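You operate a simulated robot arm through the tools that you are given. There is no shell and no other tool. Be economical: measure what you need, move in short steps, check, and stop when the job is done.

Carry out the task below with a simulated two-armed robot. There is one attempt and no reset: what you move stays moved.

## Task
Put the green relay on the relay end of the short bench. Take the short can from the tester end of the near bench and leave it on the red plate there. Put the terminal block from the grey mat in the bay of the module tester. Put the small drive on the grey mat away on the rubber mat on the short bench. Take the grey can and put it on the cracked keypad. Take the green can and put it on top of the gold heat sink. Take the fuse from the top of the green cabinet and put it on top of the silver heat sink there. Do these in any order. Set down upright: short can, small drive, grey can, green can.

The check looks at the end state, three seconds after you hand in, the way a careful person would. Anything else that was tipped, shoved, dropped, spilled or broken makes it a failure.

## Robot
Two 7-joint arms with two-finger parallel grippers on one trunk, on a base that drives. Base frame: it is fixed to the floor where the robot stands at the start and does not move with it; the origin is under the middle of the robot, x ahead of it, y to its left, z up; the surface under the hand at the start is at about z = 72. Units: cm, rad, N and s.
The left shoulder is at the start at [8.1, 18.2, 103.9], the right one opposite. With the tool pointing down near the work surface each hand reaches from about 30 to 76 cm from the robot's upright axis, wherever it stands, measured 20 degrees to its own side. Places, roughly: bay of the module tester (16x18 cm) [-162, -248, 82]; cracked keypad [-325, -250, 75]; fuse [175, 525, 100]; gold heat sink (14x15x3 cm) [-250, -240, 90]; green can [-175, 0, 75]; green relay [50, 0, 75]; grey can [-150, 0, 75]; red plate (15x13x2 cm) [-120, -30, 70]; relay end of the short bench [60, 90, 70]; rubber mat on the short bench (27x19 cm) [40, 4, 72]; short can [-125, 0, 75]; silver heat sink (10x7x5 cm) [190, 520, 100]; small drive [-150, 100, 75]; terminal block (5x3x3 cm) [-170, 80, 70]. Payload 3.91 kg a hand.
The tool frame of a hand sits at the grasp point between the pads (the TCP): z along the fingers, y along the line on which they close. The tips reach 3 cm beyond it. Largest opening 11 cm; finger width 2, thickness 1; the body of the gripper, 4.8 by 11.2 cm, starts 5.5 cm behind the TCP.
Orientation is told as [roll, pitch, yaw] about the base's x, y, z axes, in that order, counted from this pose: with the fingers straight down and closing along the base's y, the tool's x points along the base's -x, its y along +y and its z along -z.

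## Interface
- The arms move only by the tool apply_moves. It takes "left_motion", "right_motion" or both (then of equal length, played together; a hand with none holds still); each is a list that holds one entry, the list of rows, each a list of 7 numbers: the shift along the base's x, y, z in units of 50 mm (1.0 is 50 mm), then the turn, a rotation vector about the base's x, y, z in units of 6 degrees (1.0 is 6 degrees), then the finger opening in m, from 0 to 0.11. In form: [[[dx, dy, dz, rx, ry, rz, fingers], ...]]. A call has 1 to 20 rows; each row shifts and turns the commanded pose from where the row before left it. A call with a number of a shift or a turn outside -1 to 1 is refused whole. Rows are played at 5 a second. More than 5 cm and 0.15 rad between two rows, or a gripper value outside its range, and nothing of the call is played. Where a pose cannot be reached the arm comes as near as it can. A force on the tool above 40 N (or 10 N above the force at the start of the call, whichever is more), or a blocked arm, ends the call early, and 0.2 s more pass. The fingers move at their own pace (about 7.2 cm/s each) and stop on an object; they squeeze with about 29 N. The grip force told is the motor's: it shows also when the fingers shut on nothing. Time passes only in rows, and 0.2 s behind the last, so rows that do not move let the fingers close. The reply holds the time, the measured pose of the TCP, the force on the tool along the base axes, the opening and the grip force, in the units named above and with some noise, with the torque about the TCP (base axes, N m) and any sound that the robot's microphone picked up.
- Cameras (640 x 400 px; columns grow to the right, rows downward): "scene" is now at [21.66, 3.31, 120.4]; the picture's right is [0.42, -0.91, 0.00], its down [-0.67, -0.31, -0.68] and it looks along [0.61, 0.29, -0.74] (base axes); focal length 224 px, centre (320, 200). "left" rides on the left gripper at [7.2, -1.7, -10.3] in its tool frame; the picture's right is [0.23, 0.97, 0.00], its down [-0.76, 0.18, -0.62] and it looks along [-0.61, 0.14, 0.78] (tool axes); focal length 222 px, centre (320, 200). "right" rides on the right gripper at [7.2, 1.7, -10.3] in its tool frame; the picture's right is [-0.23, 0.97, 0.00], its down [-0.76, -0.18, -0.62] and it looks along [-0.61, -0.14, 0.78] (tool axes); focal length 222 px, centre (320, 200). There is no depth. A picture from a camera that has moved, and an enlarged one, comes with that camera's place and axes in the base frame and with its lens.
- get_image(camera): a new picture of that camera. It takes no simulated time.
- lift_body(by): slides the trunk up (or, below 0, down) by that many cm; the arms and the scene camera ride with it, the base frame stays. It gives what a move gives, with no picture.
- drive_base(legs): drives the robot by 1 to 6 legs, each [ahead, left, turn to the left] in cm, cm and rad, along the robot's own axes; the way and the turn of a leg run together, so that a leg with both is an arc; at most 150 cm and 3.142 rad a leg. The arms and the cameras ride along, it lands a little off, and it stops where it bumps. It gives what a move gives.
- pan_tilt(pan, tilt): turns the head with the scene camera to pan (to the left, within 1.396 rad either way) and tilt (down, from -0.506 to 1.204), counted from straight ahead of the robot. It gives what a move gives.
- inspect(camera, box): a new picture of the part [left, top, right, bottom] of that camera's present view, enlarged. It takes no simulated time.
- close_job(): hands the job in; it is judged then, once.

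Work in short steps. Places have to be worked out from the pictures, the camera data and where the tool is seen: move nearer, look again, correct. Check each grasp and each placing, and mend what went wrong. You have 207 turns and 190 pictures in all, those below and enlarged ones among them. Open the grippers and draw the arms clear of the work before you hand the job in, unless the task says otherwise; then end with one line.

The tools are called by a JSON object that holds its "fn" and its "kwargs". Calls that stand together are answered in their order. apply_moves: Moves the arms, as the interface text tells. Its arguments: {"type":"object","properties":{"left_motion":{"type":"array"},"right_motion":{"type":"array"}},"required":[]} The other tools are called the same way: lift_body (by) slides the trunk up or down; drive_base (legs) drives the base; pan_tilt (pan, tilt) turns the head that bears the scene camera; get_image (camera) takes a picture; inspect (camera, box) takes an enlarged picture of a part of a camera's view; close_job () hands the job in.

At the start:

```text
t: 0.0
left_tool_pos: [55.63, 27.72, 96.58]
left_tcp_rot: [0.0, 0.001, -0.001]
left_ft_force: [0.4, 0.6, -0.4]
left_moment: [0.01, -0.01, -0.01]
left_grip_width: 11.02
left_finger_force: 0.1
right_tool_pos: [48.59, -10.48, 98.63]
right_tcp_rot: [0.001, -0.003, -0.001]
right_ft_force: [-0.4, -0.8, 0.1]
right_moment: [-0.01, -0.02, 0.0]
right_grip_width: 11.01
right_finger_force: 0.0
trunk travel left (down, up): [-30.0, 21.4]
robot x, y, heading: [-0.44, -0.09, -0.002]
head pan, tilt: [0.436, 0.827]
```

scene: 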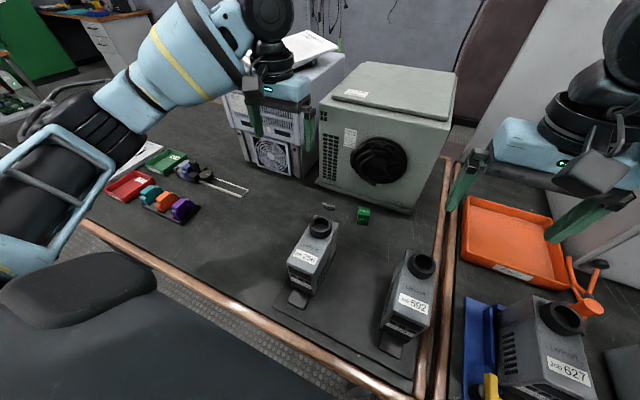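
right: 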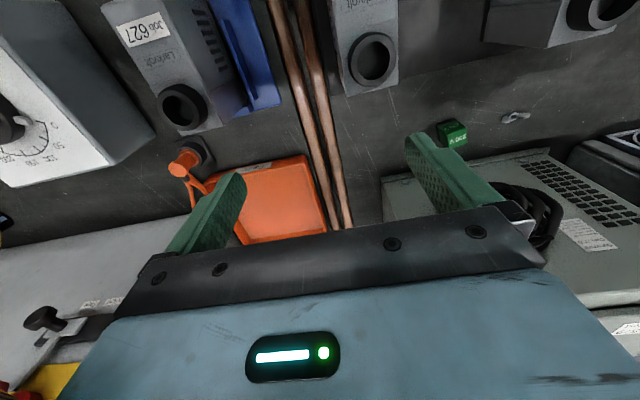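
left: 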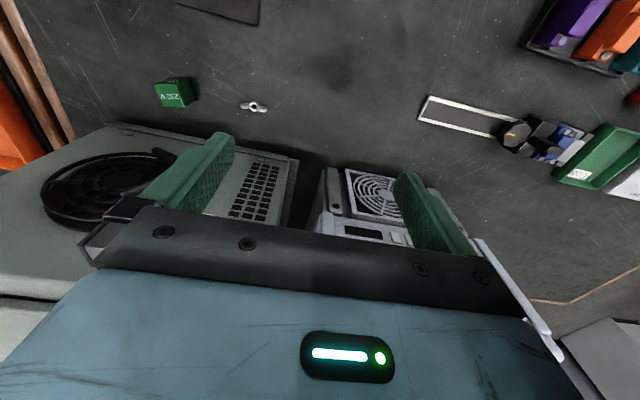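

The green relay shows near (60, 9), and the relay end should be to the left. I'll pan the head to look at the left of the bench.

{"fn": "pan_tilt", "kwargs": {"pan": 0.9, "tilt": 0.6}}

{"fn": "get_image", "kwargs": {"camera": "scene"}}

```text
t: 0.9
left_tool_pos: [55.59, 27.67, 96.62]
left_tcp_rot: [0.001, 0.0, 0.0]
left_ft_force: [0.3, 0.3, -0.3]
left_moment: [-0.01, -0.02, 0.0]
left_grip_width: 11.01
left_finger_force: 0.0
right_tool_pos: [48.62, -10.55, 98.54]
right_tcp_rot: [0.001, -0.001, 0.0]
right_ft_force: [0.9, -0.3, -0.5]
right_moment: [0.01, -0.01, 0.0]
right_grip_width: 11.01
right_finger_force: 0.0
trunk travel left (down, up): [-30.0, 21.4]
robot x, y, heading: [0.21, 0.28, -0.005]
head pan, tilt: [0.901, 0.6]
```

```text
186 pictures are left
camera scene: at [19.97, 6.87, 122.3], right [0.78, -0.62, 0.0], down [-0.35, -0.44, -0.82], along [0.51, 0.65, -0.57], focal length 224 px, centre (320, 200)
```

scene: 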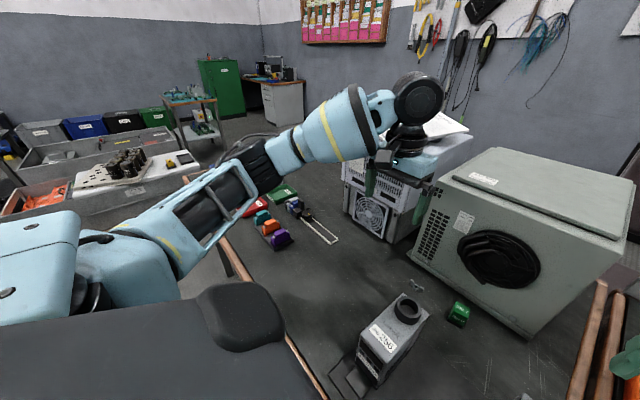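

The relay triangulates to about (60.3, 8.4, 74) from two cameras. I'll bring the left hand above it and look down.

{"fn": "apply_moves", "kwargs": {"left_motion": [[[0, -0.8, 0, 0, 0, 0, 0.08], [0, -0.8, 0, 0, 0, 0, 0.08], [0, -0.8, 0, 0, 0, 0, 0.08], [0, -0.8, 0, 0, 0, 0, 0.08], [0.4, -0.3, -0.3, 0, 0, 0, 0.08], [0, 0, -0.8, 0, 0, 0, 0.08], [0, 0, 0, 0, 0, 0, 0.08]]]}}

{"fn": "get_image", "kwargs": {"camera": "left"}}

{"fn": "get_image", "kwargs": {"camera": "scene"}}

```text
t: 2.5
left_tool_pos: [57.68, 9.86, 91.07]
left_tcp_rot: [-0.002, -0.004, -0.001]
left_ft_force: [-1.0, 0.5, 0.0]
left_moment: [-0.01, -0.01, 0.02]
left_grip_width: 7.96
left_finger_force: 0.0
right_tool_pos: [48.64, -10.59, 98.62]
right_tcp_rot: [0.0, -0.001, 0.0]
right_ft_force: [0.1, -0.1, 0.2]
right_moment: [0.0, -0.01, -0.03]
right_grip_width: 10.99
right_finger_force: 0.0
trunk travel left (down, up): [-30.0, 21.4]
robot x, y, heading: [0.15, -0.06, -0.001]
head pan, tilt: [0.901, 0.6]
```

```text
185 pictures are left
camera left: at [50.43, 8.3, 101.36], right [-0.23, 0.97, 0.0], down [0.76, 0.18, 0.62], along [0.61, 0.14, -0.78], focal length 222 px, centre (320, 200)
```

left: 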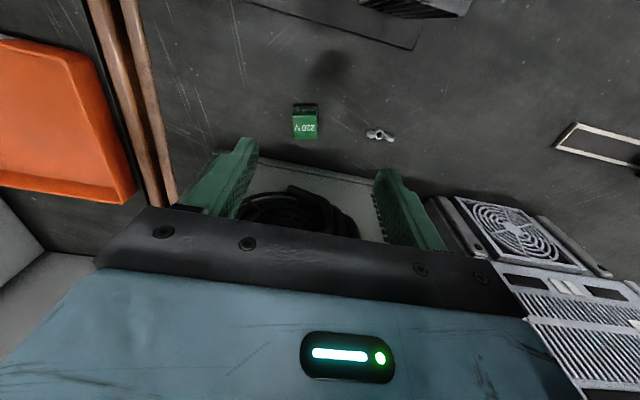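

```text
184 pictures are left
camera scene: at [19.94, 6.86, 122.31], right [0.78, -0.62, 0.0], down [-0.35, -0.44, -0.83], along [0.51, 0.65, -0.56], focal length 224 px, centre (320, 200)
```

scene: 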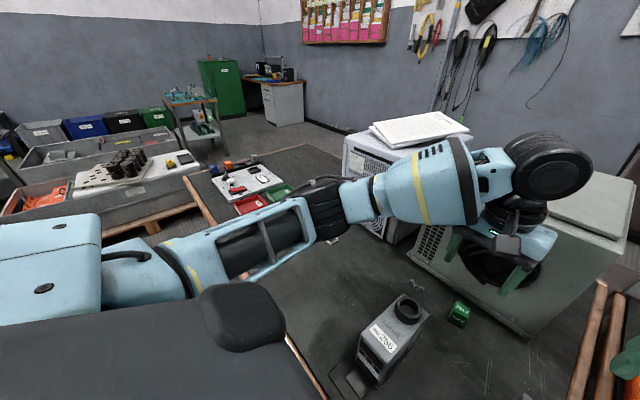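

Relay centre ≈ (60.3, 8.6), yawed about 13°, top about 75. I'll turn the hand 13°, centre and descend so the tips stay just above the bench.

{"fn": "apply_moves", "kwargs": {"left_motion": [[[0.26, -0.13, 0, 0, 0, 1, 0.07], [0.26, -0.13, 0, 0, 0, 1, 0.07], [0, 0, -0.6, 0, 0, 0.2, 0.07], [0, 0, -0.8, 0, 0, 0, 0.07], [0, 0, -0.8, 0, 0, 0, 0.07], [0, 0, -0.5, 0, 0, 0, 0.07], [0, 0, 0, 0, 0, 0, 0.07]]]}}

{"fn": "get_image", "kwargs": {"camera": "left"}}

```text
t: 4.1
left_tool_pos: [60.28, 8.91, 77.63]
left_tcp_rot: [-0.001, 0.0, 0.231]
left_ft_force: [-0.3, -0.3, -0.4]
left_moment: [-0.01, -0.01, 0.01]
left_grip_width: 6.99
left_finger_force: 0.0
right_tool_pos: [48.66, -10.49, 98.52]
right_tcp_rot: [0.0, -0.001, 0.0]
right_ft_force: [-0.6, -0.5, -0.2]
right_moment: [0.02, -0.03, 0.0]
right_grip_width: 11.0
right_finger_force: 0.0
trunk travel left (down, up): [-30.0, 21.4]
robot x, y, heading: [-0.06, -0.28, -0.002]
head pan, tilt: [0.901, 0.6]
```

```text
183 pictures are left
camera left: at [53.64, 5.55, 88.0], right [-0.44, 0.9, 0.0], down [0.7, 0.35, 0.62], along [0.56, 0.28, -0.78], focal length 222 px, centre (320, 200)
```

left: 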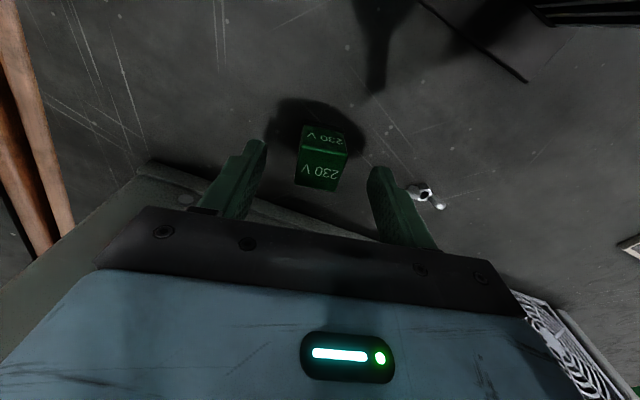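

The relay lies between the fingers. I'll go down 2 cm, close, and lift slightly.

{"fn": "apply_moves", "kwargs": {"left_motion": [[[0, 0, -0.4, 0, 0, 0, 0.07], [0, 0, 0, 0, 0, 0, 0.07], [0, 0, 0, 0, 0, 0, 0.0], [0, 0, 0, 0, 0, 0, 0.0], [0, 0, 0, 0, 0, 0, 0.0], [0, 0, 0.5, 0, 0, 0, 0.0], [0, 0, 0.5, 0, 0, 0, 0.0]]]}}

{"fn": "get_image", "kwargs": {"camera": "left"}}

```text
t: 5.7
left_tool_pos: [60.17, 8.8, 80.76]
left_tcp_rot: [0.001, -0.001, 0.23]
left_ft_force: [-0.4, -0.1, 0.9]
left_moment: [-0.02, 0.0, -0.05]
left_grip_width: 0.0
left_finger_force: 28.7
right_tool_pos: [48.75, -10.59, 98.65]
right_tcp_rot: [0.0, -0.002, 0.0]
right_ft_force: [-0.2, -0.3, -0.2]
right_moment: [0.0, -0.01, 0.0]
right_grip_width: 10.99
right_finger_force: 0.1
trunk travel left (down, up): [-30.0, 21.4]
robot x, y, heading: [0.24, 0.04, 0.0]
head pan, tilt: [0.901, 0.6]
```

```text
182 pictures are left
camera left: at [53.52, 5.49, 91.09], right [-0.44, 0.9, 0.0], down [0.7, 0.35, 0.62], along [0.56, 0.28, -0.78], focal length 222 px, centre (320, 200)
```

left: 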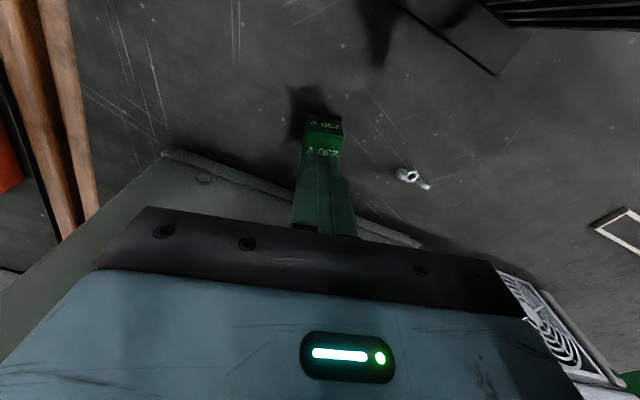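

The fingers shut on nothing with the relay still in place in front of them. I'll zoom in for a better measurement.

{"fn": "inspect", "kwargs": {"camera": "left", "box": [240, 80, 400, 180]}}

{"fn": "pan_tilt", "kwargs": {"pan": 0.1, "tilt": 0.85}}

{"fn": "get_image", "kwargs": {"camera": "scene"}}

```text
4.00 times, centred on (320, 130) of left
camera zoom: at [53.52, 5.49, 91.09], right [-0.44, 0.9, 0.0], down [0.7, 0.35, 0.62], along [0.56, 0.28, -0.78], focal length 888 px, centre (320, 480)
```

zoom: 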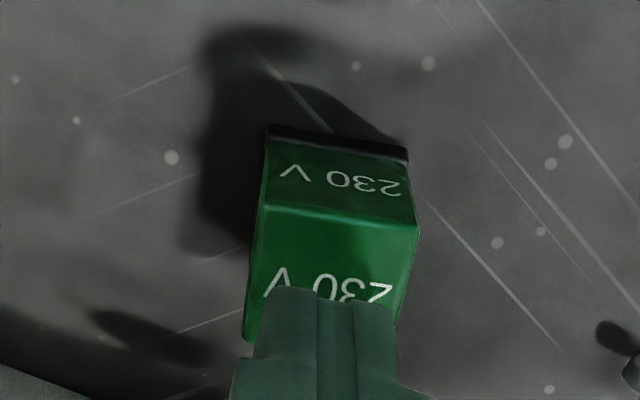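

```text
t: 6.8
left_tool_pos: [60.24, 8.86, 80.67]
left_tcp_rot: [0.001, 0.0, 0.23]
left_ft_force: [0.6, -0.3, 0.2]
left_moment: [0.0, -0.01, 0.02]
left_grip_width: 0.03
left_finger_force: 28.8
right_tool_pos: [48.79, -10.62, 98.65]
right_tcp_rot: [-0.001, -0.002, 0.0]
right_ft_force: [0.8, 0.2, 0.2]
right_moment: [0.01, 0.01, -0.01]
right_grip_width: 10.99
right_finger_force: 0.1
trunk travel left (down, up): [-30.0, 21.4]
robot x, y, heading: [-0.04, 0.27, -0.001]
head pan, tilt: [0.099, 0.85]
```

```text
180 pictures are left
camera scene: at [22.25, 0.73, 120.22], right [0.1, -0.99, 0.0], down [-0.75, -0.08, -0.66], along [0.66, 0.07, -0.75], focal length 224 px, centre (320, 200)
```

scene: 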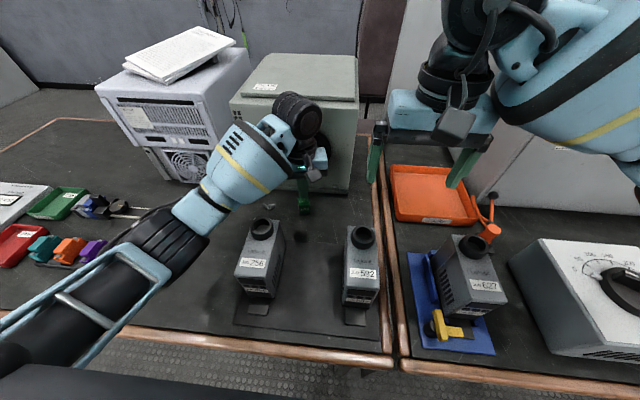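

The relay seems under the tips but wasn't held. I'll open, descend to the same height and look before closing.

{"fn": "apply_moves", "kwargs": {"left_motion": [[[0, 0, 0, 0, 0, 0, 0.07], [0, 0, 0, 0, 0, 0, 0.07], [0, 0, -0.5, 0, 0, 0, 0.07], [0, 0, -0.5, 0, 0, 0, 0.07], [0, 0, 0, 0, 0, 0, 0.07]]]}}

{"fn": "get_image", "kwargs": {"camera": "left"}}

{"fn": "inspect", "kwargs": {"camera": "scene", "box": [240, 150, 380, 240]}}

```text
t: 8.0
left_tool_pos: [60.31, 8.66, 75.63]
left_tcp_rot: [0.001, 0.0, 0.23]
left_ft_force: [-0.3, -0.6, 0.5]
left_moment: [0.0, 0.0, -0.01]
left_grip_width: 6.99
left_finger_force: 0.0
right_tool_pos: [48.76, -10.51, 98.69]
right_tcp_rot: [0.0, -0.002, 0.0]
right_ft_force: [-0.4, -0.9, -0.1]
right_moment: [-0.01, 0.01, 0.0]
right_grip_width: 11.01
right_finger_force: 0.1
trunk travel left (down, up): [-30.0, 21.4]
robot x, y, heading: [-0.24, 0.4, 0.003]
head pan, tilt: [0.099, 0.85]
```

```text
179 pictures are left
camera left: at [53.6, 5.41, 86.03], right [-0.44, 0.9, 0.0], down [0.7, 0.35, 0.62], along [0.56, 0.28, -0.78], focal length 222 px, centre (320, 200)
```

left: 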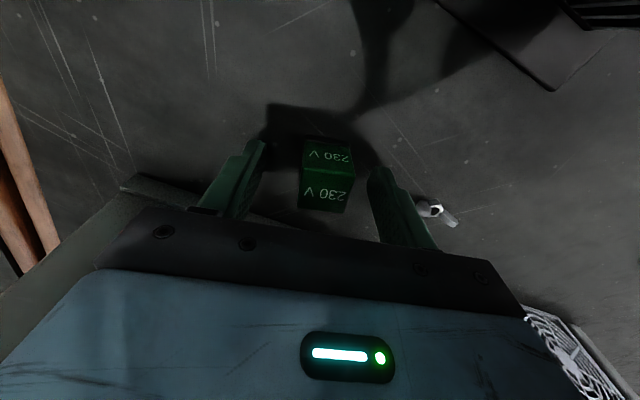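

```text
4.44 times, centred on (310, 195) of scene
camera zoom: at [22.25, 0.73, 120.22], right [0.1, -1.0, 0.0], down [-0.75, -0.07, -0.66], along [0.66, 0.07, -0.75], focal length 998 px, centre (364, 222)
```

zoom: 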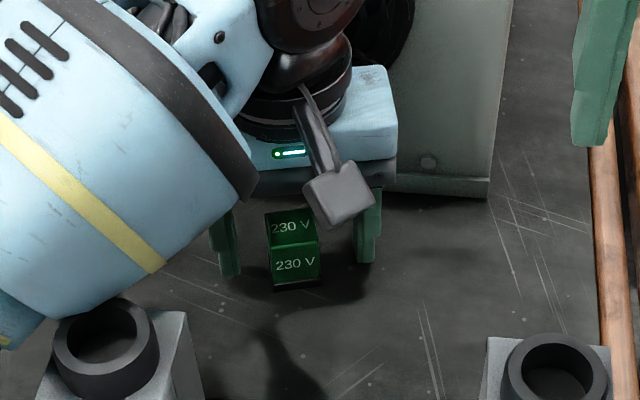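

The relay sits between the fingers. I'll close here and wait without lifting to see the width.

{"fn": "apply_moves", "kwargs": {"left_motion": [[[0.06, 0.04, -0.1, 0, 0, 0, 0.07], [0, 0, 0, 0, 0, 0, 0.02], [0, 0, 0, 0, 0, 0, 0.0], [0, 0, 0, 0, 0, 0, 0.0], [0, 0, 0, 0, 0, 0, 0.0]]]}}

{"fn": "get_image", "kwargs": {"camera": "left"}}

```text
t: 9.2
left_tool_pos: [60.53, 9.05, 75.13]
left_tcp_rot: [0.001, -0.001, 0.229]
left_ft_force: [0.2, 1.5, 1.5]
left_moment: [0.03, 0.0, 0.0]
left_grip_width: 2.95
left_finger_force: 29.4
right_tool_pos: [48.75, -10.64, 98.51]
right_tcp_rot: [0.0, -0.002, 0.0]
right_ft_force: [-0.5, 0.8, 0.3]
right_moment: [-0.01, 0.01, 0.02]
right_grip_width: 11.0
right_finger_force: 0.1
trunk travel left (down, up): [-30.0, 21.4]
robot x, y, heading: [-0.03, -0.23, -0.006]
head pan, tilt: [0.099, 0.85]
```

```text
177 pictures are left
camera left: at [53.88, 5.72, 85.53], right [-0.44, 0.9, 0.0], down [0.7, 0.35, 0.62], along [0.56, 0.28, -0.78], focal length 222 px, centre (320, 200)
```

left: 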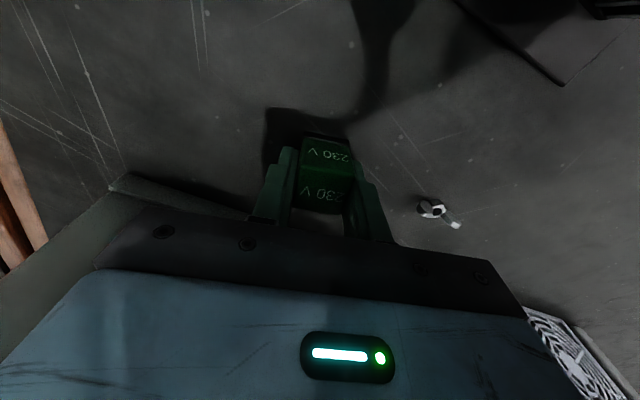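

It is gripped at 2.95 cm. I'll lift gently and check the hold.

{"fn": "apply_moves", "kwargs": {"left_motion": [[[0, 0, 0.1, 0, 0, 0, 0.0], [0, 0, 0.2, 0, 0, 0, 0.0], [0, 0, 0.3, 0, 0, 0, 0.0], [0, 0, 0.4, 0, 0, 0, 0.0]]]}}

{"fn": "get_image", "kwargs": {"camera": "left"}}

```text
t: 10.2
left_tool_pos: [60.53, 9.14, 80.1]
left_tcp_rot: [0.0, 0.0, 0.232]
left_ft_force: [0.0, -0.5, -0.5]
left_moment: [0.0, 0.04, 0.0]
left_grip_width: 2.92
left_finger_force: 28.9
right_tool_pos: [48.65, -10.51, 98.68]
right_tcp_rot: [0.001, -0.002, -0.001]
right_ft_force: [-0.5, -0.1, 0.3]
right_moment: [0.0, -0.03, 0.01]
right_grip_width: 10.98
right_finger_force: 0.1
trunk travel left (down, up): [-30.0, 21.4]
robot x, y, heading: [0.06, -0.41, 0.001]
head pan, tilt: [0.099, 0.85]
```

```text
176 pictures are left
camera left: at [53.94, 5.91, 90.49], right [-0.44, 0.9, 0.0], down [0.7, 0.35, 0.62], along [0.56, 0.28, -0.78], focal length 222 px, centre (320, 200)
```

left: 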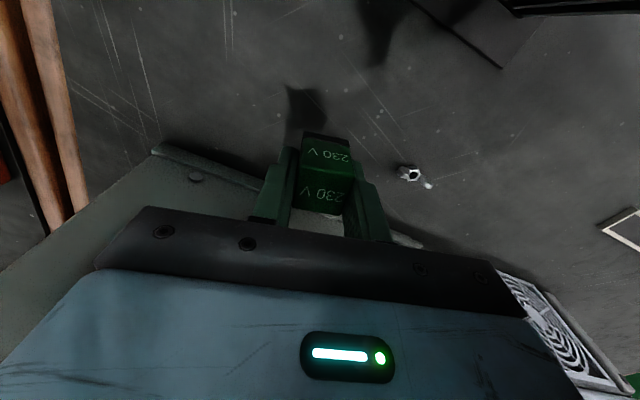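

The relay is held. I'll lift it clear and draw back, then look left at the relay end.

{"fn": "apply_moves", "kwargs": {"left_motion": [[[0, 0, 0.9, 0, 0, 0, 0.0], [0, 0, 0.9, 0, 0, 0, 0.0], [0, 0, 0.9, 0, 0, 0, 0.0], [0, 0, 0.9, 0, 0, 0, 0.0], [-0.9, 0.2, 0, 0, 0, 0, 0.0], [-0.9, 0.2, 0, 0, 0, 0, 0.0], [-0.9, 0.2, 0, 0, 0, 0, 0.0]]]}}

{"fn": "pan_tilt", "kwargs": {"pan": 1.2, "tilt": 0.75}}

{"fn": "get_image", "kwargs": {"camera": "scene"}}

```text
t: 11.8
left_tool_pos: [46.66, 12.2, 98.28]
left_tcp_rot: [0.0, 0.0, 0.233]
left_ft_force: [-0.1, -0.2, 0.2]
left_moment: [0.0, -0.03, 0.01]
left_grip_width: 2.94
left_finger_force: 29.2
right_tool_pos: [48.69, -10.46, 98.67]
right_tcp_rot: [0.002, -0.003, 0.002]
right_ft_force: [0.1, -0.3, 0.4]
right_moment: [0.02, 0.0, -0.02]
right_grip_width: 10.98
right_finger_force: 0.1
trunk travel left (down, up): [-30.0, 21.4]
robot x, y, heading: [-0.08, 0.35, -0.002]
head pan, tilt: [0.099, 0.85]
```

```text
t: 13.2
left_tool_pos: [46.94, 12.26, 98.13]
left_tcp_rot: [0.0, 0.0, 0.231]
left_ft_force: [-0.7, 0.4, -0.2]
left_moment: [0.0, 0.03, -0.01]
left_grip_width: 2.92
left_finger_force: 29.0
right_tool_pos: [48.58, -10.6, 98.6]
right_tcp_rot: [0.001, -0.002, 0.0]
right_ft_force: [-0.2, -0.5, 0.3]
right_moment: [0.01, 0.01, -0.01]
right_grip_width: 10.99
right_finger_force: 0.1
trunk travel left (down, up): [-30.0, 21.4]
robot x, y, heading: [-0.04, -0.24, 0.002]
head pan, tilt: [1.201, 0.75]
```

```text
175 pictures are left
camera scene: at [17.48, 7.67, 121.02], right [0.93, -0.36, 0.0], down [-0.25, -0.64, -0.73], along [0.26, 0.68, -0.68], focal length 224 px, centre (320, 200)
```

scene: 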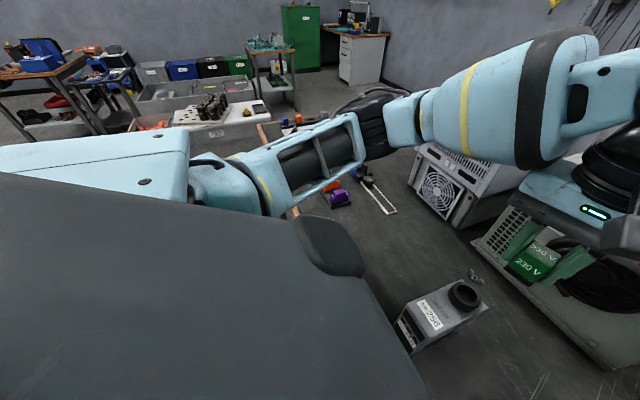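

The arm blocks the view, so I'll drive 55 cm left along the bench and look again.

{"fn": "drive_base", "kwargs": {"legs": [[0, 55, 0]]}}

{"fn": "pan_tilt", "kwargs": {"pan": 0.25, "tilt": 0.75}}

{"fn": "get_image", "kwargs": {"camera": "scene"}}

```text
t: 18.4
left_tool_pos: [47.01, 66.6, 98.22]
left_tcp_rot: [-0.001, -0.001, 0.227]
left_ft_force: [0.3, 0.4, -0.2]
left_moment: [0.01, 0.0, -0.02]
left_grip_width: 2.95
left_finger_force: 29.6
right_tool_pos: [48.81, 43.63, 98.55]
right_tcp_rot: [0.0, 0.0, -0.004]
right_ft_force: [0.7, -0.1, 0.0]
right_moment: [0.01, 0.02, 0.01]
right_grip_width: 11.01
right_finger_force: 0.0
trunk travel left (down, up): [-30.0, 21.4]
robot x, y, heading: [-0.16, 54.39, -0.003]
head pan, tilt: [1.201, 0.75]
```

```text
t: 19.7
left_tool_pos: [47.04, 66.62, 98.22]
left_tcp_rot: [0.001, 0.0, 0.225]
left_ft_force: [-0.3, 0.4, -0.8]
left_moment: [-0.01, -0.04, -0.02]
left_grip_width: 2.94
left_finger_force: 28.7
right_tool_pos: [48.79, 43.72, 98.55]
right_tcp_rot: [0.001, -0.001, -0.003]
right_ft_force: [0.0, -0.5, -0.1]
right_moment: [0.03, 0.01, 0.0]
right_grip_width: 11.02
right_finger_force: 0.0
trunk travel left (down, up): [-30.0, 21.4]
robot x, y, heading: [0.16, 54.25, -0.002]
head pan, tilt: [0.25, 0.75]
```

```text
174 pictures are left
camera scene: at [22.6, 56.38, 121.02], right [0.24, -0.97, 0.0], down [-0.66, -0.17, -0.73], along [0.71, 0.18, -0.68], focal length 224 px, centre (320, 200)
```

scene: 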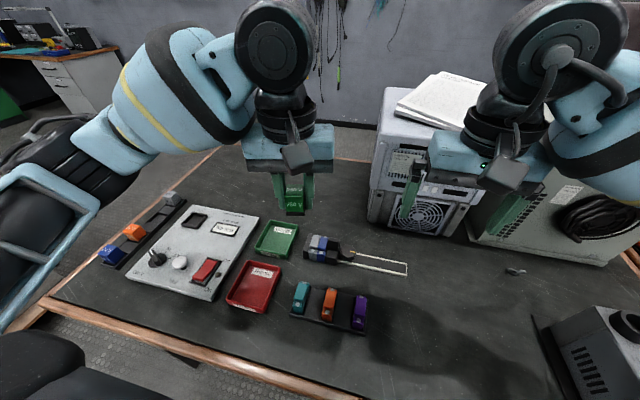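

I now see the trays and relays. Let me zoom on them to read labels and judge where the relay end is.

{"fn": "inspect", "kwargs": {"camera": "scene", "box": [90, 180, 420, 380]}}

```text
1.94 times, centred on (255, 280) of scene
camera zoom: at [22.6, 56.38, 121.02], right [0.24, -0.97, 0.0], down [-0.66, -0.17, -0.73], along [0.71, 0.18, -0.68], focal length 435 px, centre (446, 45)
```

zoom: 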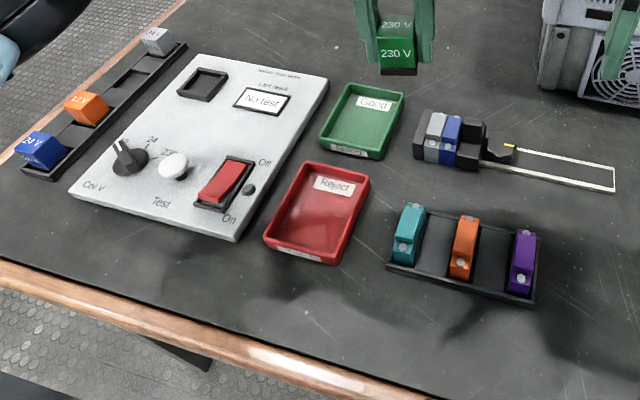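

The green/red trays and tester occupy x<63; free bench lies behind the tester around (68, 90). I'll drive 25 cm further left and extend there.

{"fn": "drive_base", "kwargs": {"legs": [[0, 25, 0]]}}

{"fn": "apply_moves", "kwargs": {"left_motion": [[[0.9, 0, 0, 0, 0, 0, 0], [0.9, 0, 0, 0, 0, 0, 0], [0.9, 0, 0, 0, 0, 0, 0], [0.9, 0, 0, 0, 0, 0, 0], [0.6, 0, 0, 0, 0, 0, 0], [0, 0, -0.9, 0, 0, 0, 0], [0, 0, -0.9, 0, 0, 0, 0], [0, 0, 0, 0, 0, 0, 0]]]}}

{"fn": "get_image", "kwargs": {"camera": "left"}}

{"fn": "get_image", "kwargs": {"camera": "scene"}}

```text
t: 22.5
left_tool_pos: [47.17, 91.44, 98.23]
left_tcp_rot: [-0.002, -0.001, 0.223]
left_ft_force: [0.2, 0.3, -0.6]
left_moment: [0.02, -0.02, 0.01]
left_grip_width: 2.91
left_finger_force: 29.2
right_tool_pos: [48.9, 68.65, 98.63]
right_tcp_rot: [0.001, -0.002, -0.007]
right_ft_force: [-1.0, 0.1, 0.0]
right_moment: [0.0, 0.03, -0.04]
right_grip_width: 10.99
right_finger_force: 0.0
trunk travel left (down, up): [-30.0, 21.4]
robot x, y, heading: [0.31, 79.42, -0.007]
head pan, tilt: [0.25, 0.75]
```

```text
t: 24.3
left_tool_pos: [68.13, 91.26, 89.15]
left_tcp_rot: [0.001, -0.001, 0.223]
left_ft_force: [0.2, 0.1, -0.2]
left_moment: [-0.01, -0.01, 0.0]
left_grip_width: 2.93
left_finger_force: 29.2
right_tool_pos: [48.88, 68.57, 98.6]
right_tcp_rot: [0.001, -0.002, -0.006]
right_ft_force: [-0.3, -0.2, -0.4]
right_moment: [-0.01, -0.04, 0.06]
right_grip_width: 11.01
right_finger_force: 0.1
trunk travel left (down, up): [-30.0, 21.4]
robot x, y, heading: [0.4, 79.62, -0.006]
head pan, tilt: [0.25, 0.75]
```

```text
172 pictures are left
camera left: at [61.5, 88.1, 99.53], right [-0.44, 0.9, 0.0], down [0.7, 0.34, 0.62], along [0.56, 0.27, -0.78], focal length 222 px, centre (320, 200)
```

left: 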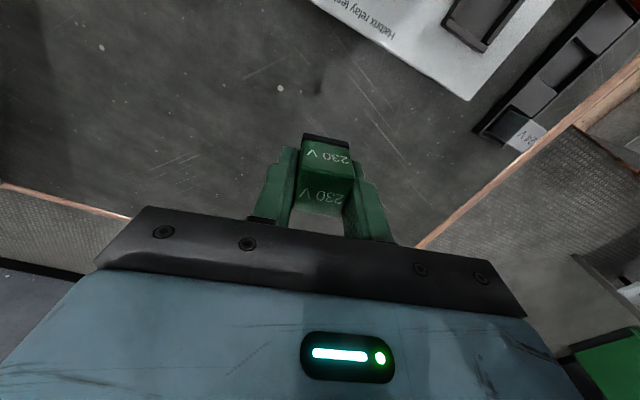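

```text
171 pictures are left
camera scene: at [22.71, 81.36, 121.02], right [0.24, -0.97, 0.0], down [-0.66, -0.16, -0.73], along [0.71, 0.18, -0.68], focal length 224 px, centre (320, 200)
```

scene: 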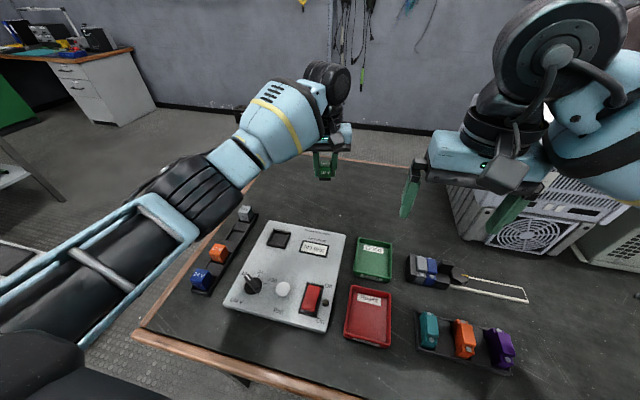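

The spot below is free bench. I'll lower to the pick height and release.

{"fn": "apply_moves", "kwargs": {"left_motion": [[[0, 0, -0.9, 0, 0, 0, 0], [0, 0, -0.9, 0, 0, 0, 0], [0, 0, -0.6, 0, 0, 0, 0], [0, 0, -0.3, 0, 0, 0, 0], [0, 0, -0.08, 0, 0, 0, 0], [0, 0, 0, 0, 0, 0, 0]]]}}

```text
t: 25.7
left_tool_pos: [68.14, 91.62, 75.23]
left_tcp_rot: [0.0, 0.001, 0.223]
left_ft_force: [-0.1, 0.3, -1.5]
left_moment: [-0.02, -0.02, -0.03]
left_grip_width: 2.93
left_finger_force: 28.8
right_tool_pos: [48.75, 68.66, 98.63]
right_tcp_rot: [0.0, 0.001, -0.006]
right_ft_force: [0.5, 0.2, 0.0]
right_moment: [0.01, 0.01, 0.0]
right_grip_width: 10.98
right_finger_force: 0.1
trunk travel left (down, up): [-30.0, 21.4]
robot x, y, heading: [0.42, 79.54, -0.01]
head pan, tilt: [0.25, 0.75]
```

Near contact. I'll ease a millimetre, open, then rise and look.

{"fn": "apply_moves", "kwargs": {"left_motion": [[[0, 0, -0.02, 0, 0, 0, 0], [0, 0, 0, 0, 0, 0, 0.05], [0, 0, 0, 0, 0, 0, 0.06], [0, 0, 0.5, 0, 0, 0, 0.06], [0, 0, 0.9, 0, 0, 0, 0.06], [0, 0, 0.9, 0, 0, 0, 0.06], [0, 0, 0.9, 0, 0, 0, 0.06], [0, 0, 0.9, 0, 0, 0, 0.06], [-0.9, 0, 0, 0, 0, 0, 0.06], [-0.9, 0, 0, 0, 0, 0, 0.06], [-0.9, 0, 0, 0, 0, 0, 0.06], [-0.9, 0, 0, 0, 0, 0, 0.06]]]}}

{"fn": "get_image", "kwargs": {"camera": "scene"}}

```text
t: 28.3
left_tool_pos: [49.93, 91.48, 95.71]
left_tcp_rot: [-0.001, 0.0, 0.226]
left_ft_force: [0.5, -0.4, 0.4]
left_moment: [-0.02, 0.0, 0.01]
left_grip_width: 6.01
left_finger_force: 0.1
right_tool_pos: [48.86, 68.64, 98.6]
right_tcp_rot: [0.0, -0.002, -0.007]
right_ft_force: [0.3, 0.9, 0.0]
right_moment: [0.01, -0.04, 0.03]
right_grip_width: 11.01
right_finger_force: 0.0
trunk travel left (down, up): [-30.0, 21.4]
robot x, y, heading: [0.22, 79.81, -0.01]
head pan, tilt: [0.25, 0.75]
```

```text
170 pictures are left
camera scene: at [22.66, 81.37, 121.03], right [0.24, -0.97, 0.0], down [-0.66, -0.16, -0.73], along [0.71, 0.18, -0.68], focal length 224 px, centre (320, 200)
```

scene: 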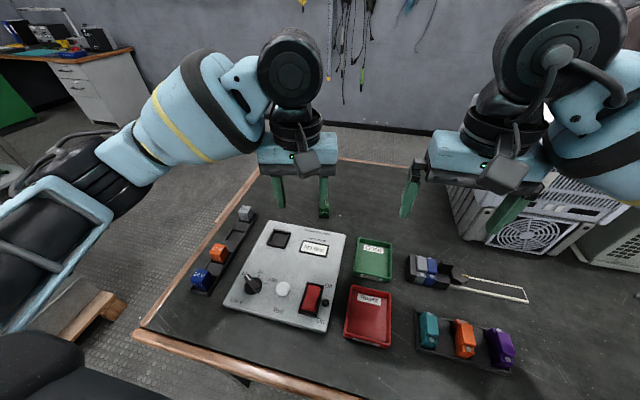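

The relay should be behind the left finger in this view; I'll zoom to check.

{"fn": "inspect", "kwargs": {"camera": "scene", "box": [240, 130, 400, 230]}}

{"fn": "get_image", "kwargs": {"camera": "left"}}

```text
4.00 times, centred on (320, 180) of scene
camera zoom: at [22.66, 81.37, 121.03], right [0.24, -0.97, 0.0], down [-0.66, -0.16, -0.73], along [0.71, 0.18, -0.68], focal length 898 px, centre (320, 280)
```

zoom: 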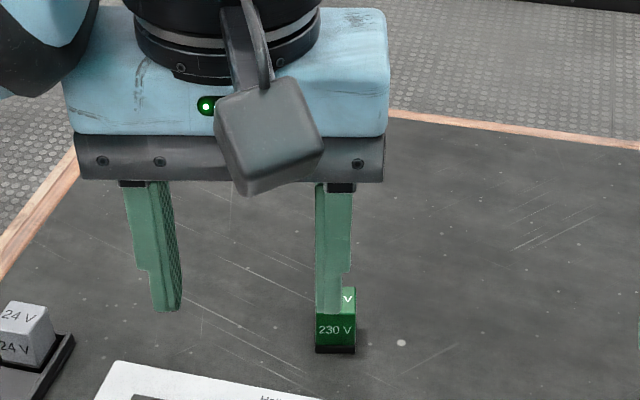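

```text
168 pictures are left
camera left: at [43.28, 88.22, 106.07], right [-0.44, 0.9, 0.0], down [0.7, 0.34, 0.62], along [0.56, 0.27, -0.78], focal length 222 px, centre (320, 200)
```

left: 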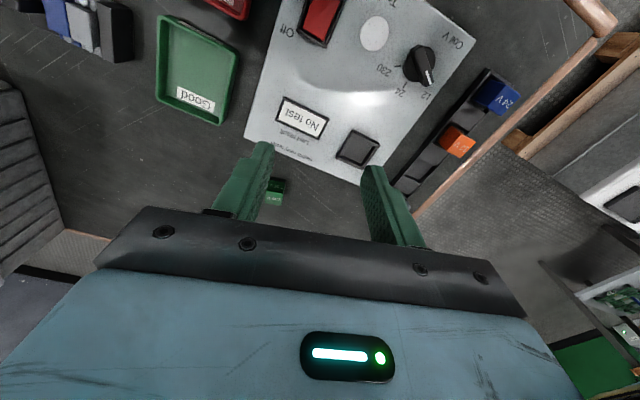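

Green relay is standing at (68, 91) — done. Next the fuse: look left along the way to the green cabinet.

{"fn": "pan_tilt", "kwargs": {"pan": 1.3, "tilt": 0.35}}

{"fn": "get_image", "kwargs": {"camera": "scene"}}

```text
t: 29.6
left_tool_pos: [50.04, 91.38, 95.77]
left_tcp_rot: [-0.001, 0.0, 0.223]
left_ft_force: [0.2, 0.0, -0.4]
left_moment: [-0.03, 0.01, 0.03]
left_grip_width: 6.01
left_finger_force: 0.0
right_tool_pos: [48.87, 68.61, 98.6]
right_tcp_rot: [0.0, 0.0, -0.007]
right_ft_force: [0.3, -0.6, -0.2]
right_moment: [0.0, 0.04, -0.02]
right_grip_width: 11.0
right_finger_force: 0.0
trunk travel left (down, up): [-30.0, 21.4]
robot x, y, heading: [0.17, 79.32, -0.011]
head pan, tilt: [1.3, 0.351]
```

```text
167 pictures are left
camera scene: at [17.23, 88.32, 124.58], right [0.96, -0.27, 0.0], down [-0.09, -0.33, -0.94], along [0.26, 0.9, -0.34], focal length 224 px, centre (320, 200)
```

scene: 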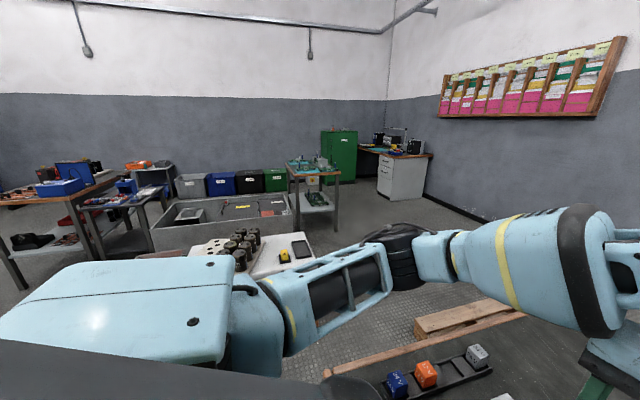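

The left arm blocks the view. I'll back off a bit and turn left to face the way to the cabinet.

{"fn": "drive_base", "kwargs": {"legs": [[-15, 0, 0], [0, 0, 1.571]]}}

{"fn": "pan_tilt", "kwargs": {"pan": 0, "tilt": 0.4}}

{"fn": "get_image", "kwargs": {"camera": "scene"}}

```text
t: 34.8
left_tool_pos: [-27.47, 129.31, 95.74]
left_tcp_rot: [0.001, 0.002, 1.81]
left_ft_force: [0.5, 0.5, 1.4]
left_moment: [0.02, -0.01, 0.03]
left_grip_width: 5.99
left_finger_force: 0.2
right_tool_pos: [-4.69, 128.37, 98.54]
right_tcp_rot: [0.0, -0.001, 1.578]
right_ft_force: [1.4, 0.4, -0.2]
right_moment: [0.02, -0.01, 0.01]
right_grip_width: 10.99
right_finger_force: 0.1
trunk travel left (down, up): [-30.0, 21.4]
robot x, y, heading: [-14.76, 79.41, 1.578]
head pan, tilt: [1.3, 0.351]
```

```text
t: 36.3
left_tool_pos: [-27.56, 129.23, 95.61]
left_tcp_rot: [0.001, 0.001, 1.808]
left_ft_force: [1.5, 0.3, 0.3]
left_moment: [0.01, 0.0, -0.01]
left_grip_width: 6.0
left_finger_force: 0.0
right_tool_pos: [-4.69, 128.51, 98.62]
right_tcp_rot: [0.0, 0.0, 1.58]
right_ft_force: [0.5, 0.0, 0.6]
right_moment: [-0.02, 0.01, 0.0]
right_grip_width: 10.99
right_finger_force: 0.0
trunk travel left (down, up): [-30.0, 21.4]
robot x, y, heading: [-14.73, 79.96, 1.578]
head pan, tilt: [0.0, 0.4]
```

```text
166 pictures are left
camera scene: at [-15.12, 103.32, 124.13], right [1.0, 0.01, 0.0], down [0.0, -0.39, -0.92], along [-0.01, 0.92, -0.39], focal length 224 px, centre (320, 200)
```

scene: 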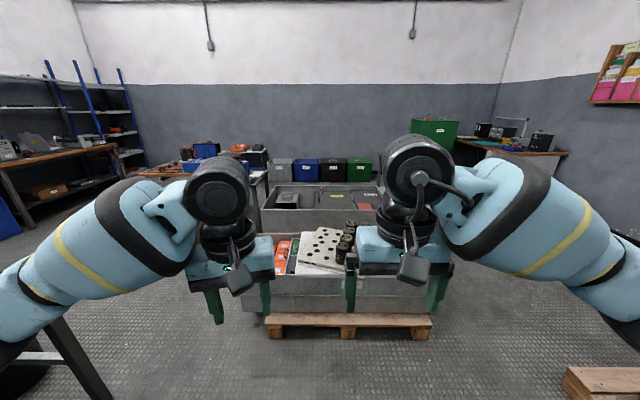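

A crate on a pallet lies ahead and another pallet lies to the right. I'll look right to measure the gap.

{"fn": "pan_tilt", "kwargs": {"pan": -0.75, "tilt": 0.55}}

{"fn": "get_image", "kwargs": {"camera": "scene"}}

```text
t: 37.4
left_tool_pos: [-27.49, 129.25, 95.69]
left_tcp_rot: [0.0, 0.0, 1.81]
left_ft_force: [0.1, -0.7, -0.3]
left_moment: [0.0, -0.03, 0.01]
left_grip_width: 6.02
left_finger_force: 0.1
right_tool_pos: [-4.78, 128.38, 98.48]
right_tcp_rot: [0.0, 0.0, 1.579]
right_ft_force: [-0.4, 0.1, 0.2]
right_moment: [0.06, 0.0, -0.01]
right_grip_width: 10.98
right_finger_force: 0.1
trunk travel left (down, up): [-30.0, 21.4]
robot x, y, heading: [-14.56, 79.18, 1.579]
head pan, tilt: [-0.75, 0.55]
```

```text
165 pictures are left
camera scene: at [-8.97, 100.69, 122.76], right [0.74, -0.67, 0.0], down [-0.35, -0.39, -0.85], along [0.58, 0.63, -0.52], focal length 224 px, centre (320, 200)
```

scene: 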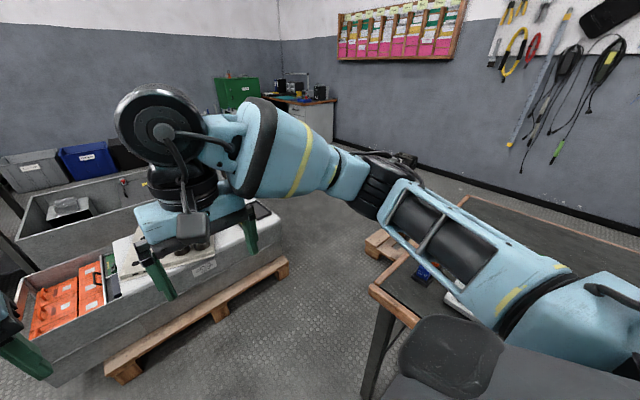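

The gap between the crate pallet (corner ≈(49, 200)) and the right pallet (≈(102, 165)) is about 60 cm. I'll move to about (20, 155) for a better look.

{"fn": "drive_base", "kwargs": {"legs": [[73, 0, 0], [0, -32, 0]]}}

{"fn": "pan_tilt", "kwargs": {"pan": -0.9, "tilt": 0.7}}

{"fn": "get_image", "kwargs": {"camera": "scene"}}

```text
t: 44.3
left_tool_pos: [3.77, 201.8, 95.75]
left_tcp_rot: [0.0, 0.001, 1.808]
left_ft_force: [-0.2, 0.2, -0.5]
left_moment: [-0.01, 0.01, -0.02]
left_grip_width: 6.01
left_finger_force: 0.1
right_tool_pos: [26.55, 200.84, 98.6]
right_tcp_rot: [0.001, -0.003, 1.577]
right_ft_force: [0.4, 0.1, 0.4]
right_moment: [0.04, -0.02, -0.04]
right_grip_width: 11.02
right_finger_force: 0.1
trunk travel left (down, up): [-30.0, 21.4]
robot x, y, heading: [16.57, 151.89, 1.576]
head pan, tilt: [-0.75, 0.55]
```

```text
t: 45.0
left_tool_pos: [3.82, 201.76, 95.77]
left_tcp_rot: [0.0, 0.0, 1.808]
left_ft_force: [-0.7, 0.6, -0.3]
left_moment: [0.0, 0.03, 0.0]
left_grip_width: 6.03
left_finger_force: 0.0
right_tool_pos: [26.59, 200.78, 98.65]
right_tcp_rot: [0.0, -0.001, 1.578]
right_ft_force: [-0.8, 0.4, -0.1]
right_moment: [-0.04, 0.0, 0.01]
right_grip_width: 11.0
right_finger_force: 0.0
trunk travel left (down, up): [-30.0, 21.4]
robot x, y, heading: [16.41, 151.59, 1.576]
head pan, tilt: [-0.901, 0.7]
```

```text
164 pictures are left
camera scene: at [22.83, 171.83, 121.45], right [0.63, -0.78, 0.0], down [-0.5, -0.4, -0.77], along [0.6, 0.48, -0.64], focal length 224 px, centre (320, 200)
```

scene: 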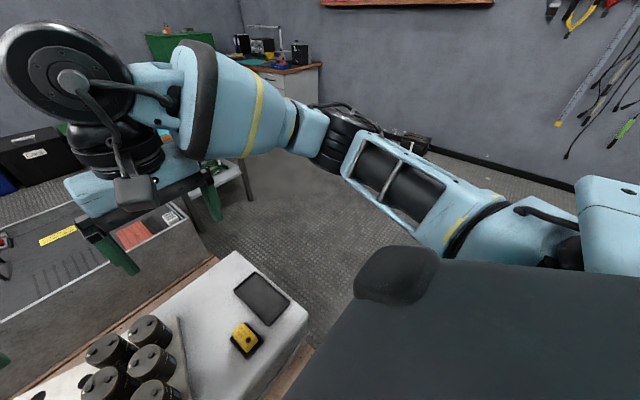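

The pallet is hidden by the arm; I'll pan further right.

{"fn": "pan_tilt", "kwargs": {"pan": -1.39, "tilt": 0.6}}

{"fn": "get_image", "kwargs": {"camera": "scene"}}

```text
t: 45.9
left_tool_pos: [3.7, 201.69, 95.76]
left_tcp_rot: [0.0, 0.0, 1.809]
left_ft_force: [0.7, 0.2, 0.5]
left_moment: [0.02, 0.0, 0.0]
left_grip_width: 6.01
left_finger_force: 0.0
right_tool_pos: [26.54, 200.76, 98.51]
right_tcp_rot: [0.0, -0.002, 1.577]
right_ft_force: [0.0, 0.6, 0.0]
right_moment: [0.03, 0.0, 0.01]
right_grip_width: 11.0
right_finger_force: 0.0
trunk travel left (down, up): [-30.0, 21.4]
robot x, y, heading: [16.24, 152.06, 1.579]
head pan, tilt: [-1.389, 0.6]
```

```text
163 pictures are left
camera scene: at [24.89, 168.17, 122.3], right [0.19, -0.98, 0.0], down [-0.56, -0.11, -0.82], along [0.81, 0.16, -0.57], focal length 224 px, centre (320, 200)
```

scene: 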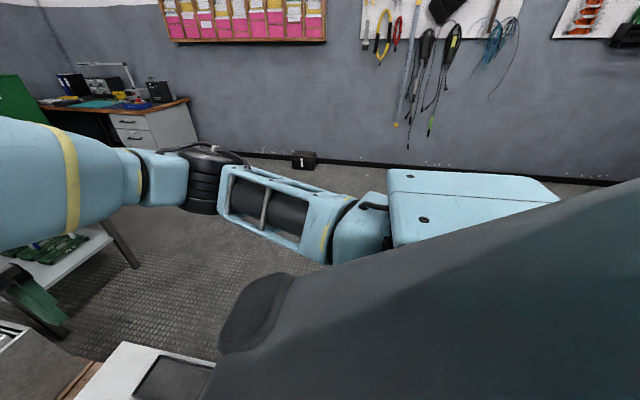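

The shoulder hides the pallet. I'll yaw the right hand about 80° to the right so its camera looks over the gap.

{"fn": "apply_moves", "kwargs": {"right_motion": [[[0, 0, 0.3, 0, 0, -1, 0.11], [0, 0, 0.3, 0, 0, -1, 0.11], [0, 0, 0.3, 0, 0, -1, 0.11], [0, 0, 0, 0, 0, -1, 0.11], [0, 0, 0, 0, 0, -1, 0.11], [0, 0, 0, 0, 0, -1, 0.11], [0, 0, 0, 0, 0, -1, 0.11], [0, 0, 0, 0, 0, -1, 0.11], [0, 0, 0, 0, 0, -1, 0.11], [0, 0, 0, 0, 0, -1, 0.11], [0, 0, 0, 0, 0, -1, 0.11], [0, 0, 0, 0, 0, -1, 0.11], [0, 0, 0, 0, 0, -1, 0.11]]]}}

{"fn": "get_image", "kwargs": {"camera": "right"}}

```text
t: 48.7
left_tool_pos: [3.81, 201.67, 95.73]
left_tcp_rot: [0.0, 0.0, 1.806]
left_ft_force: [-0.1, 0.0, 0.2]
left_moment: [-0.01, 0.01, 0.02]
left_grip_width: 6.02
left_finger_force: 0.0
right_tool_pos: [26.55, 200.8, 103.22]
right_tcp_rot: [0.0, 0.001, 0.216]
right_ft_force: [0.7, -1.3, 0.2]
right_moment: [-0.01, 0.0, 0.0]
right_grip_width: 10.99
right_finger_force: 0.2
trunk travel left (down, up): [-30.0, 21.4]
robot x, y, heading: [16.47, 151.64, 1.581]
head pan, tilt: [-1.389, 0.6]
```

```text
162 pictures are left
camera right: at [19.05, 200.9, 113.5], right [0.01, 1.0, 0.0], down [0.78, -0.01, 0.62], along [0.62, -0.01, -0.78], focal length 222 px, centre (320, 200)
```

right: 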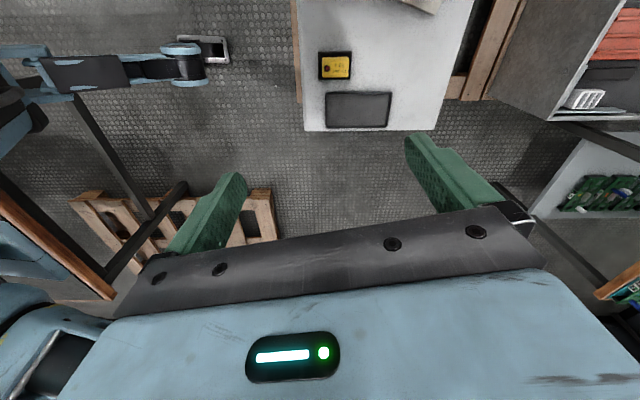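

The camera shows the gap well. I'll enlarge the upper left, where my own base appears, to learn its footprint.

{"fn": "inspect", "kwargs": {"camera": "right", "box": [0, 0, 320, 200]}}

```text
2.00 times, centred on (160, 100) of right
camera zoom: at [19.05, 200.9, 113.5], right [0.01, 1.0, 0.0], down [0.78, -0.01, 0.62], along [0.62, -0.01, -0.78], focal length 444 px, centre (640, 400)
```

zoom: 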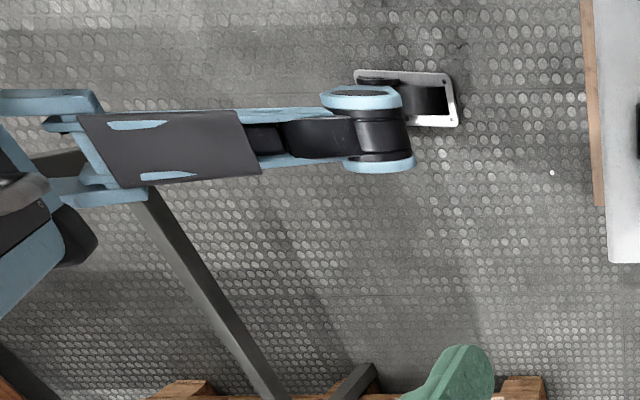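

My footprint is narrow (~±18 cm at the wheels), so the ~50 cm gap is fine. I'll drive through the gap to about (85, 245).

{"fn": "drive_base", "kwargs": {"legs": [[3, -57, 0], [90, -8, 0]]}}

{"fn": "apply_moves", "kwargs": {"right_motion": [[[0, 0, 0, 0, 0, 1, 0.11], [0, 0, 0, 0, 0, 1, 0.11], [0, 0, 0, 0, 0, 1, 0.11], [0, 0, 0, 0, 0, 1, 0.11], [0, 0, 0, 0, 0, 1, 0.11], [0, 0, 0, 0, 0, 1, 0.11], [0, 0, 0, 0, 0, 1, 0.11], [0, 0, 0, 0, 0, 1, 0.11], [0, 0, 0, 0, 0, 1, 0.11], [0, 0, 0, 0, 0, 1, 0.11], [0, 0, 0, 0, 0, 1, 0.11], [0, 0, 0, 0, 0, 1, 0.11], [0, 0, 0, 0, 0, 1, 0.11]]]}}

{"fn": "pan_tilt", "kwargs": {"pan": -0.3, "tilt": 0.3}}

{"fn": "get_image", "kwargs": {"camera": "scene"}}

```text
t: 50.4
left_tool_pos: [10.17, 202.11, 95.64]
left_tcp_rot: [-0.003, 0.0, 1.794]
left_ft_force: [-0.1, -0.4, -0.3]
left_moment: [-0.01, 0.02, 0.0]
left_grip_width: 6.03
left_finger_force: 0.0
right_tool_pos: [33.0, 201.18, 103.23]
right_tcp_rot: [-0.003, -0.006, 0.202]
right_ft_force: [-1.5, 1.1, 0.9]
right_moment: [-0.01, 0.01, 0.02]
right_grip_width: 11.0
right_finger_force: 0.1
trunk travel left (down, up): [-30.0, 21.4]
robot x, y, heading: [22.75, 152.47, 1.565]
head pan, tilt: [-1.389, 0.6]
stopped in leg 1: the robot was blocked; the commanded pose is now the measured one
```

```text
t: 53.2
left_tool_pos: [9.94, 202.15, 95.69]
left_tcp_rot: [-0.007, 0.0, 1.796]
left_ft_force: [-0.9, -0.2, 0.5]
left_moment: [-0.01, 0.02, 0.02]
left_grip_width: 5.98
left_finger_force: 0.2
right_tool_pos: [32.72, 201.0, 103.19]
right_tcp_rot: [-0.009, -0.002, 1.567]
right_ft_force: [0.5, -0.5, 0.6]
right_moment: [0.03, -0.01, 0.01]
right_grip_width: 11.02
right_finger_force: 0.1
trunk travel left (down, up): [-30.0, 21.4]
robot x, y, heading: [22.85, 152.17, 1.568]
head pan, tilt: [-1.389, 0.6]
```

```text
t: 54.5
left_tool_pos: [10.01, 202.18, 95.62]
left_tcp_rot: [-0.007, 0.0, 1.799]
left_ft_force: [0.1, 0.3, 0.1]
left_moment: [-0.02, 0.02, 0.01]
left_grip_width: 6.01
left_finger_force: 0.0
right_tool_pos: [32.62, 201.05, 103.21]
right_tcp_rot: [-0.007, -0.001, 1.565]
right_ft_force: [0.4, 0.3, 0.4]
right_moment: [-0.03, -0.02, -0.01]
right_grip_width: 11.01
right_finger_force: 0.0
trunk travel left (down, up): [-30.0, 21.4]
robot x, y, heading: [22.61, 152.53, 1.566]
head pan, tilt: [-0.3, 0.3]
```

```text
160 pictures are left
camera scene: at [24.55, 175.75, 125.09], right [0.95, -0.3, 0.01], down [-0.08, -0.28, -0.96], along [0.29, 0.91, -0.29], focal length 224 px, centre (320, 200)
```

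scene: 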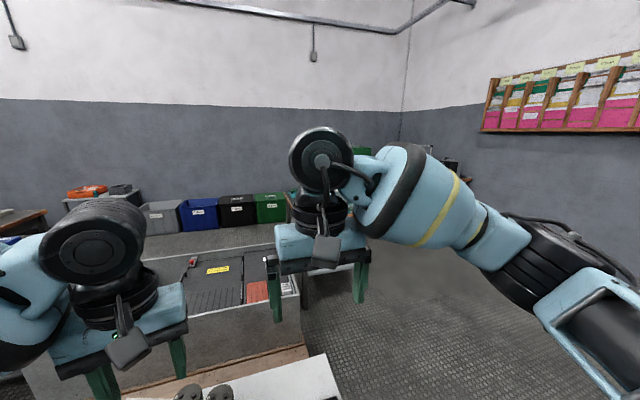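

Something blocked the sideways move. I'll look down at my own base with the head, to both the front and the right.

{"fn": "pan_tilt", "kwargs": {"pan": -1.2, "tilt": 1.2}}

{"fn": "get_image", "kwargs": {"camera": "scene"}}

{"fn": "get_image", "kwargs": {"camera": "right"}}

```text
t: 55.8
left_tool_pos: [9.93, 202.08, 95.57]
left_tcp_rot: [-0.007, -0.001, 1.796]
left_ft_force: [-0.1, -0.1, -0.6]
left_moment: [0.02, -0.01, 0.01]
left_grip_width: 5.99
left_finger_force: 0.0
right_tool_pos: [32.67, 201.03, 103.19]
right_tcp_rot: [-0.006, -0.003, 1.566]
right_ft_force: [-0.1, -0.6, 0.1]
right_moment: [-0.02, 0.02, 0.01]
right_grip_width: 11.01
right_finger_force: 0.0
trunk travel left (down, up): [-30.0, 21.4]
robot x, y, heading: [22.5, 152.78, 1.571]
head pan, tilt: [-1.201, 1.201]
```

```text
159 pictures are left
camera scene: at [27.03, 168.86, 117.9], right [0.36, -0.93, 0.0], down [-0.87, -0.34, -0.37], along [0.35, 0.13, -0.93], focal length 224 px, centre (320, 200)
```

scene: 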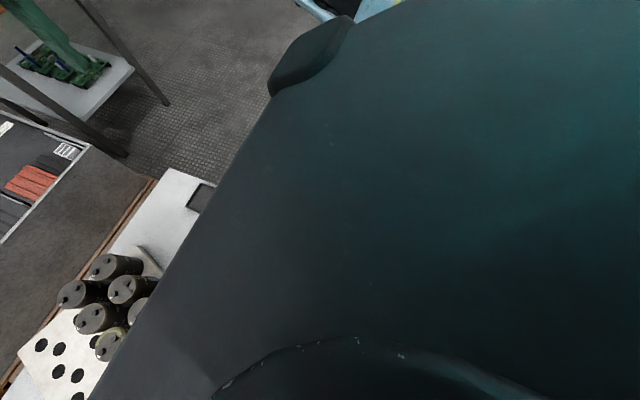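

```text
158 pictures are left
camera right: at [30.73, 193.82, 113.56], right [-0.97, 0.23, -0.01], down [0.18, 0.76, 0.63], along [0.15, 0.61, -0.78], focal length 222 px, centre (320, 200)
```

right: 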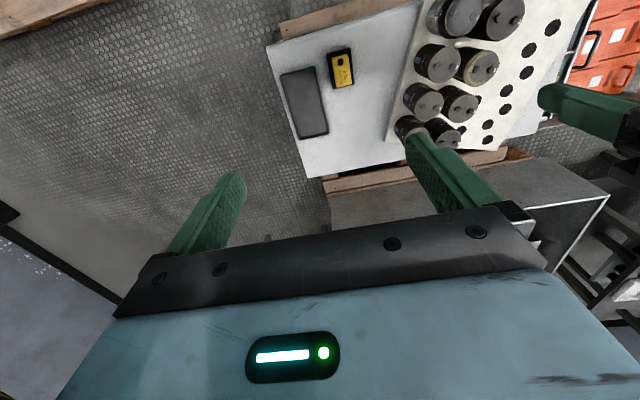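

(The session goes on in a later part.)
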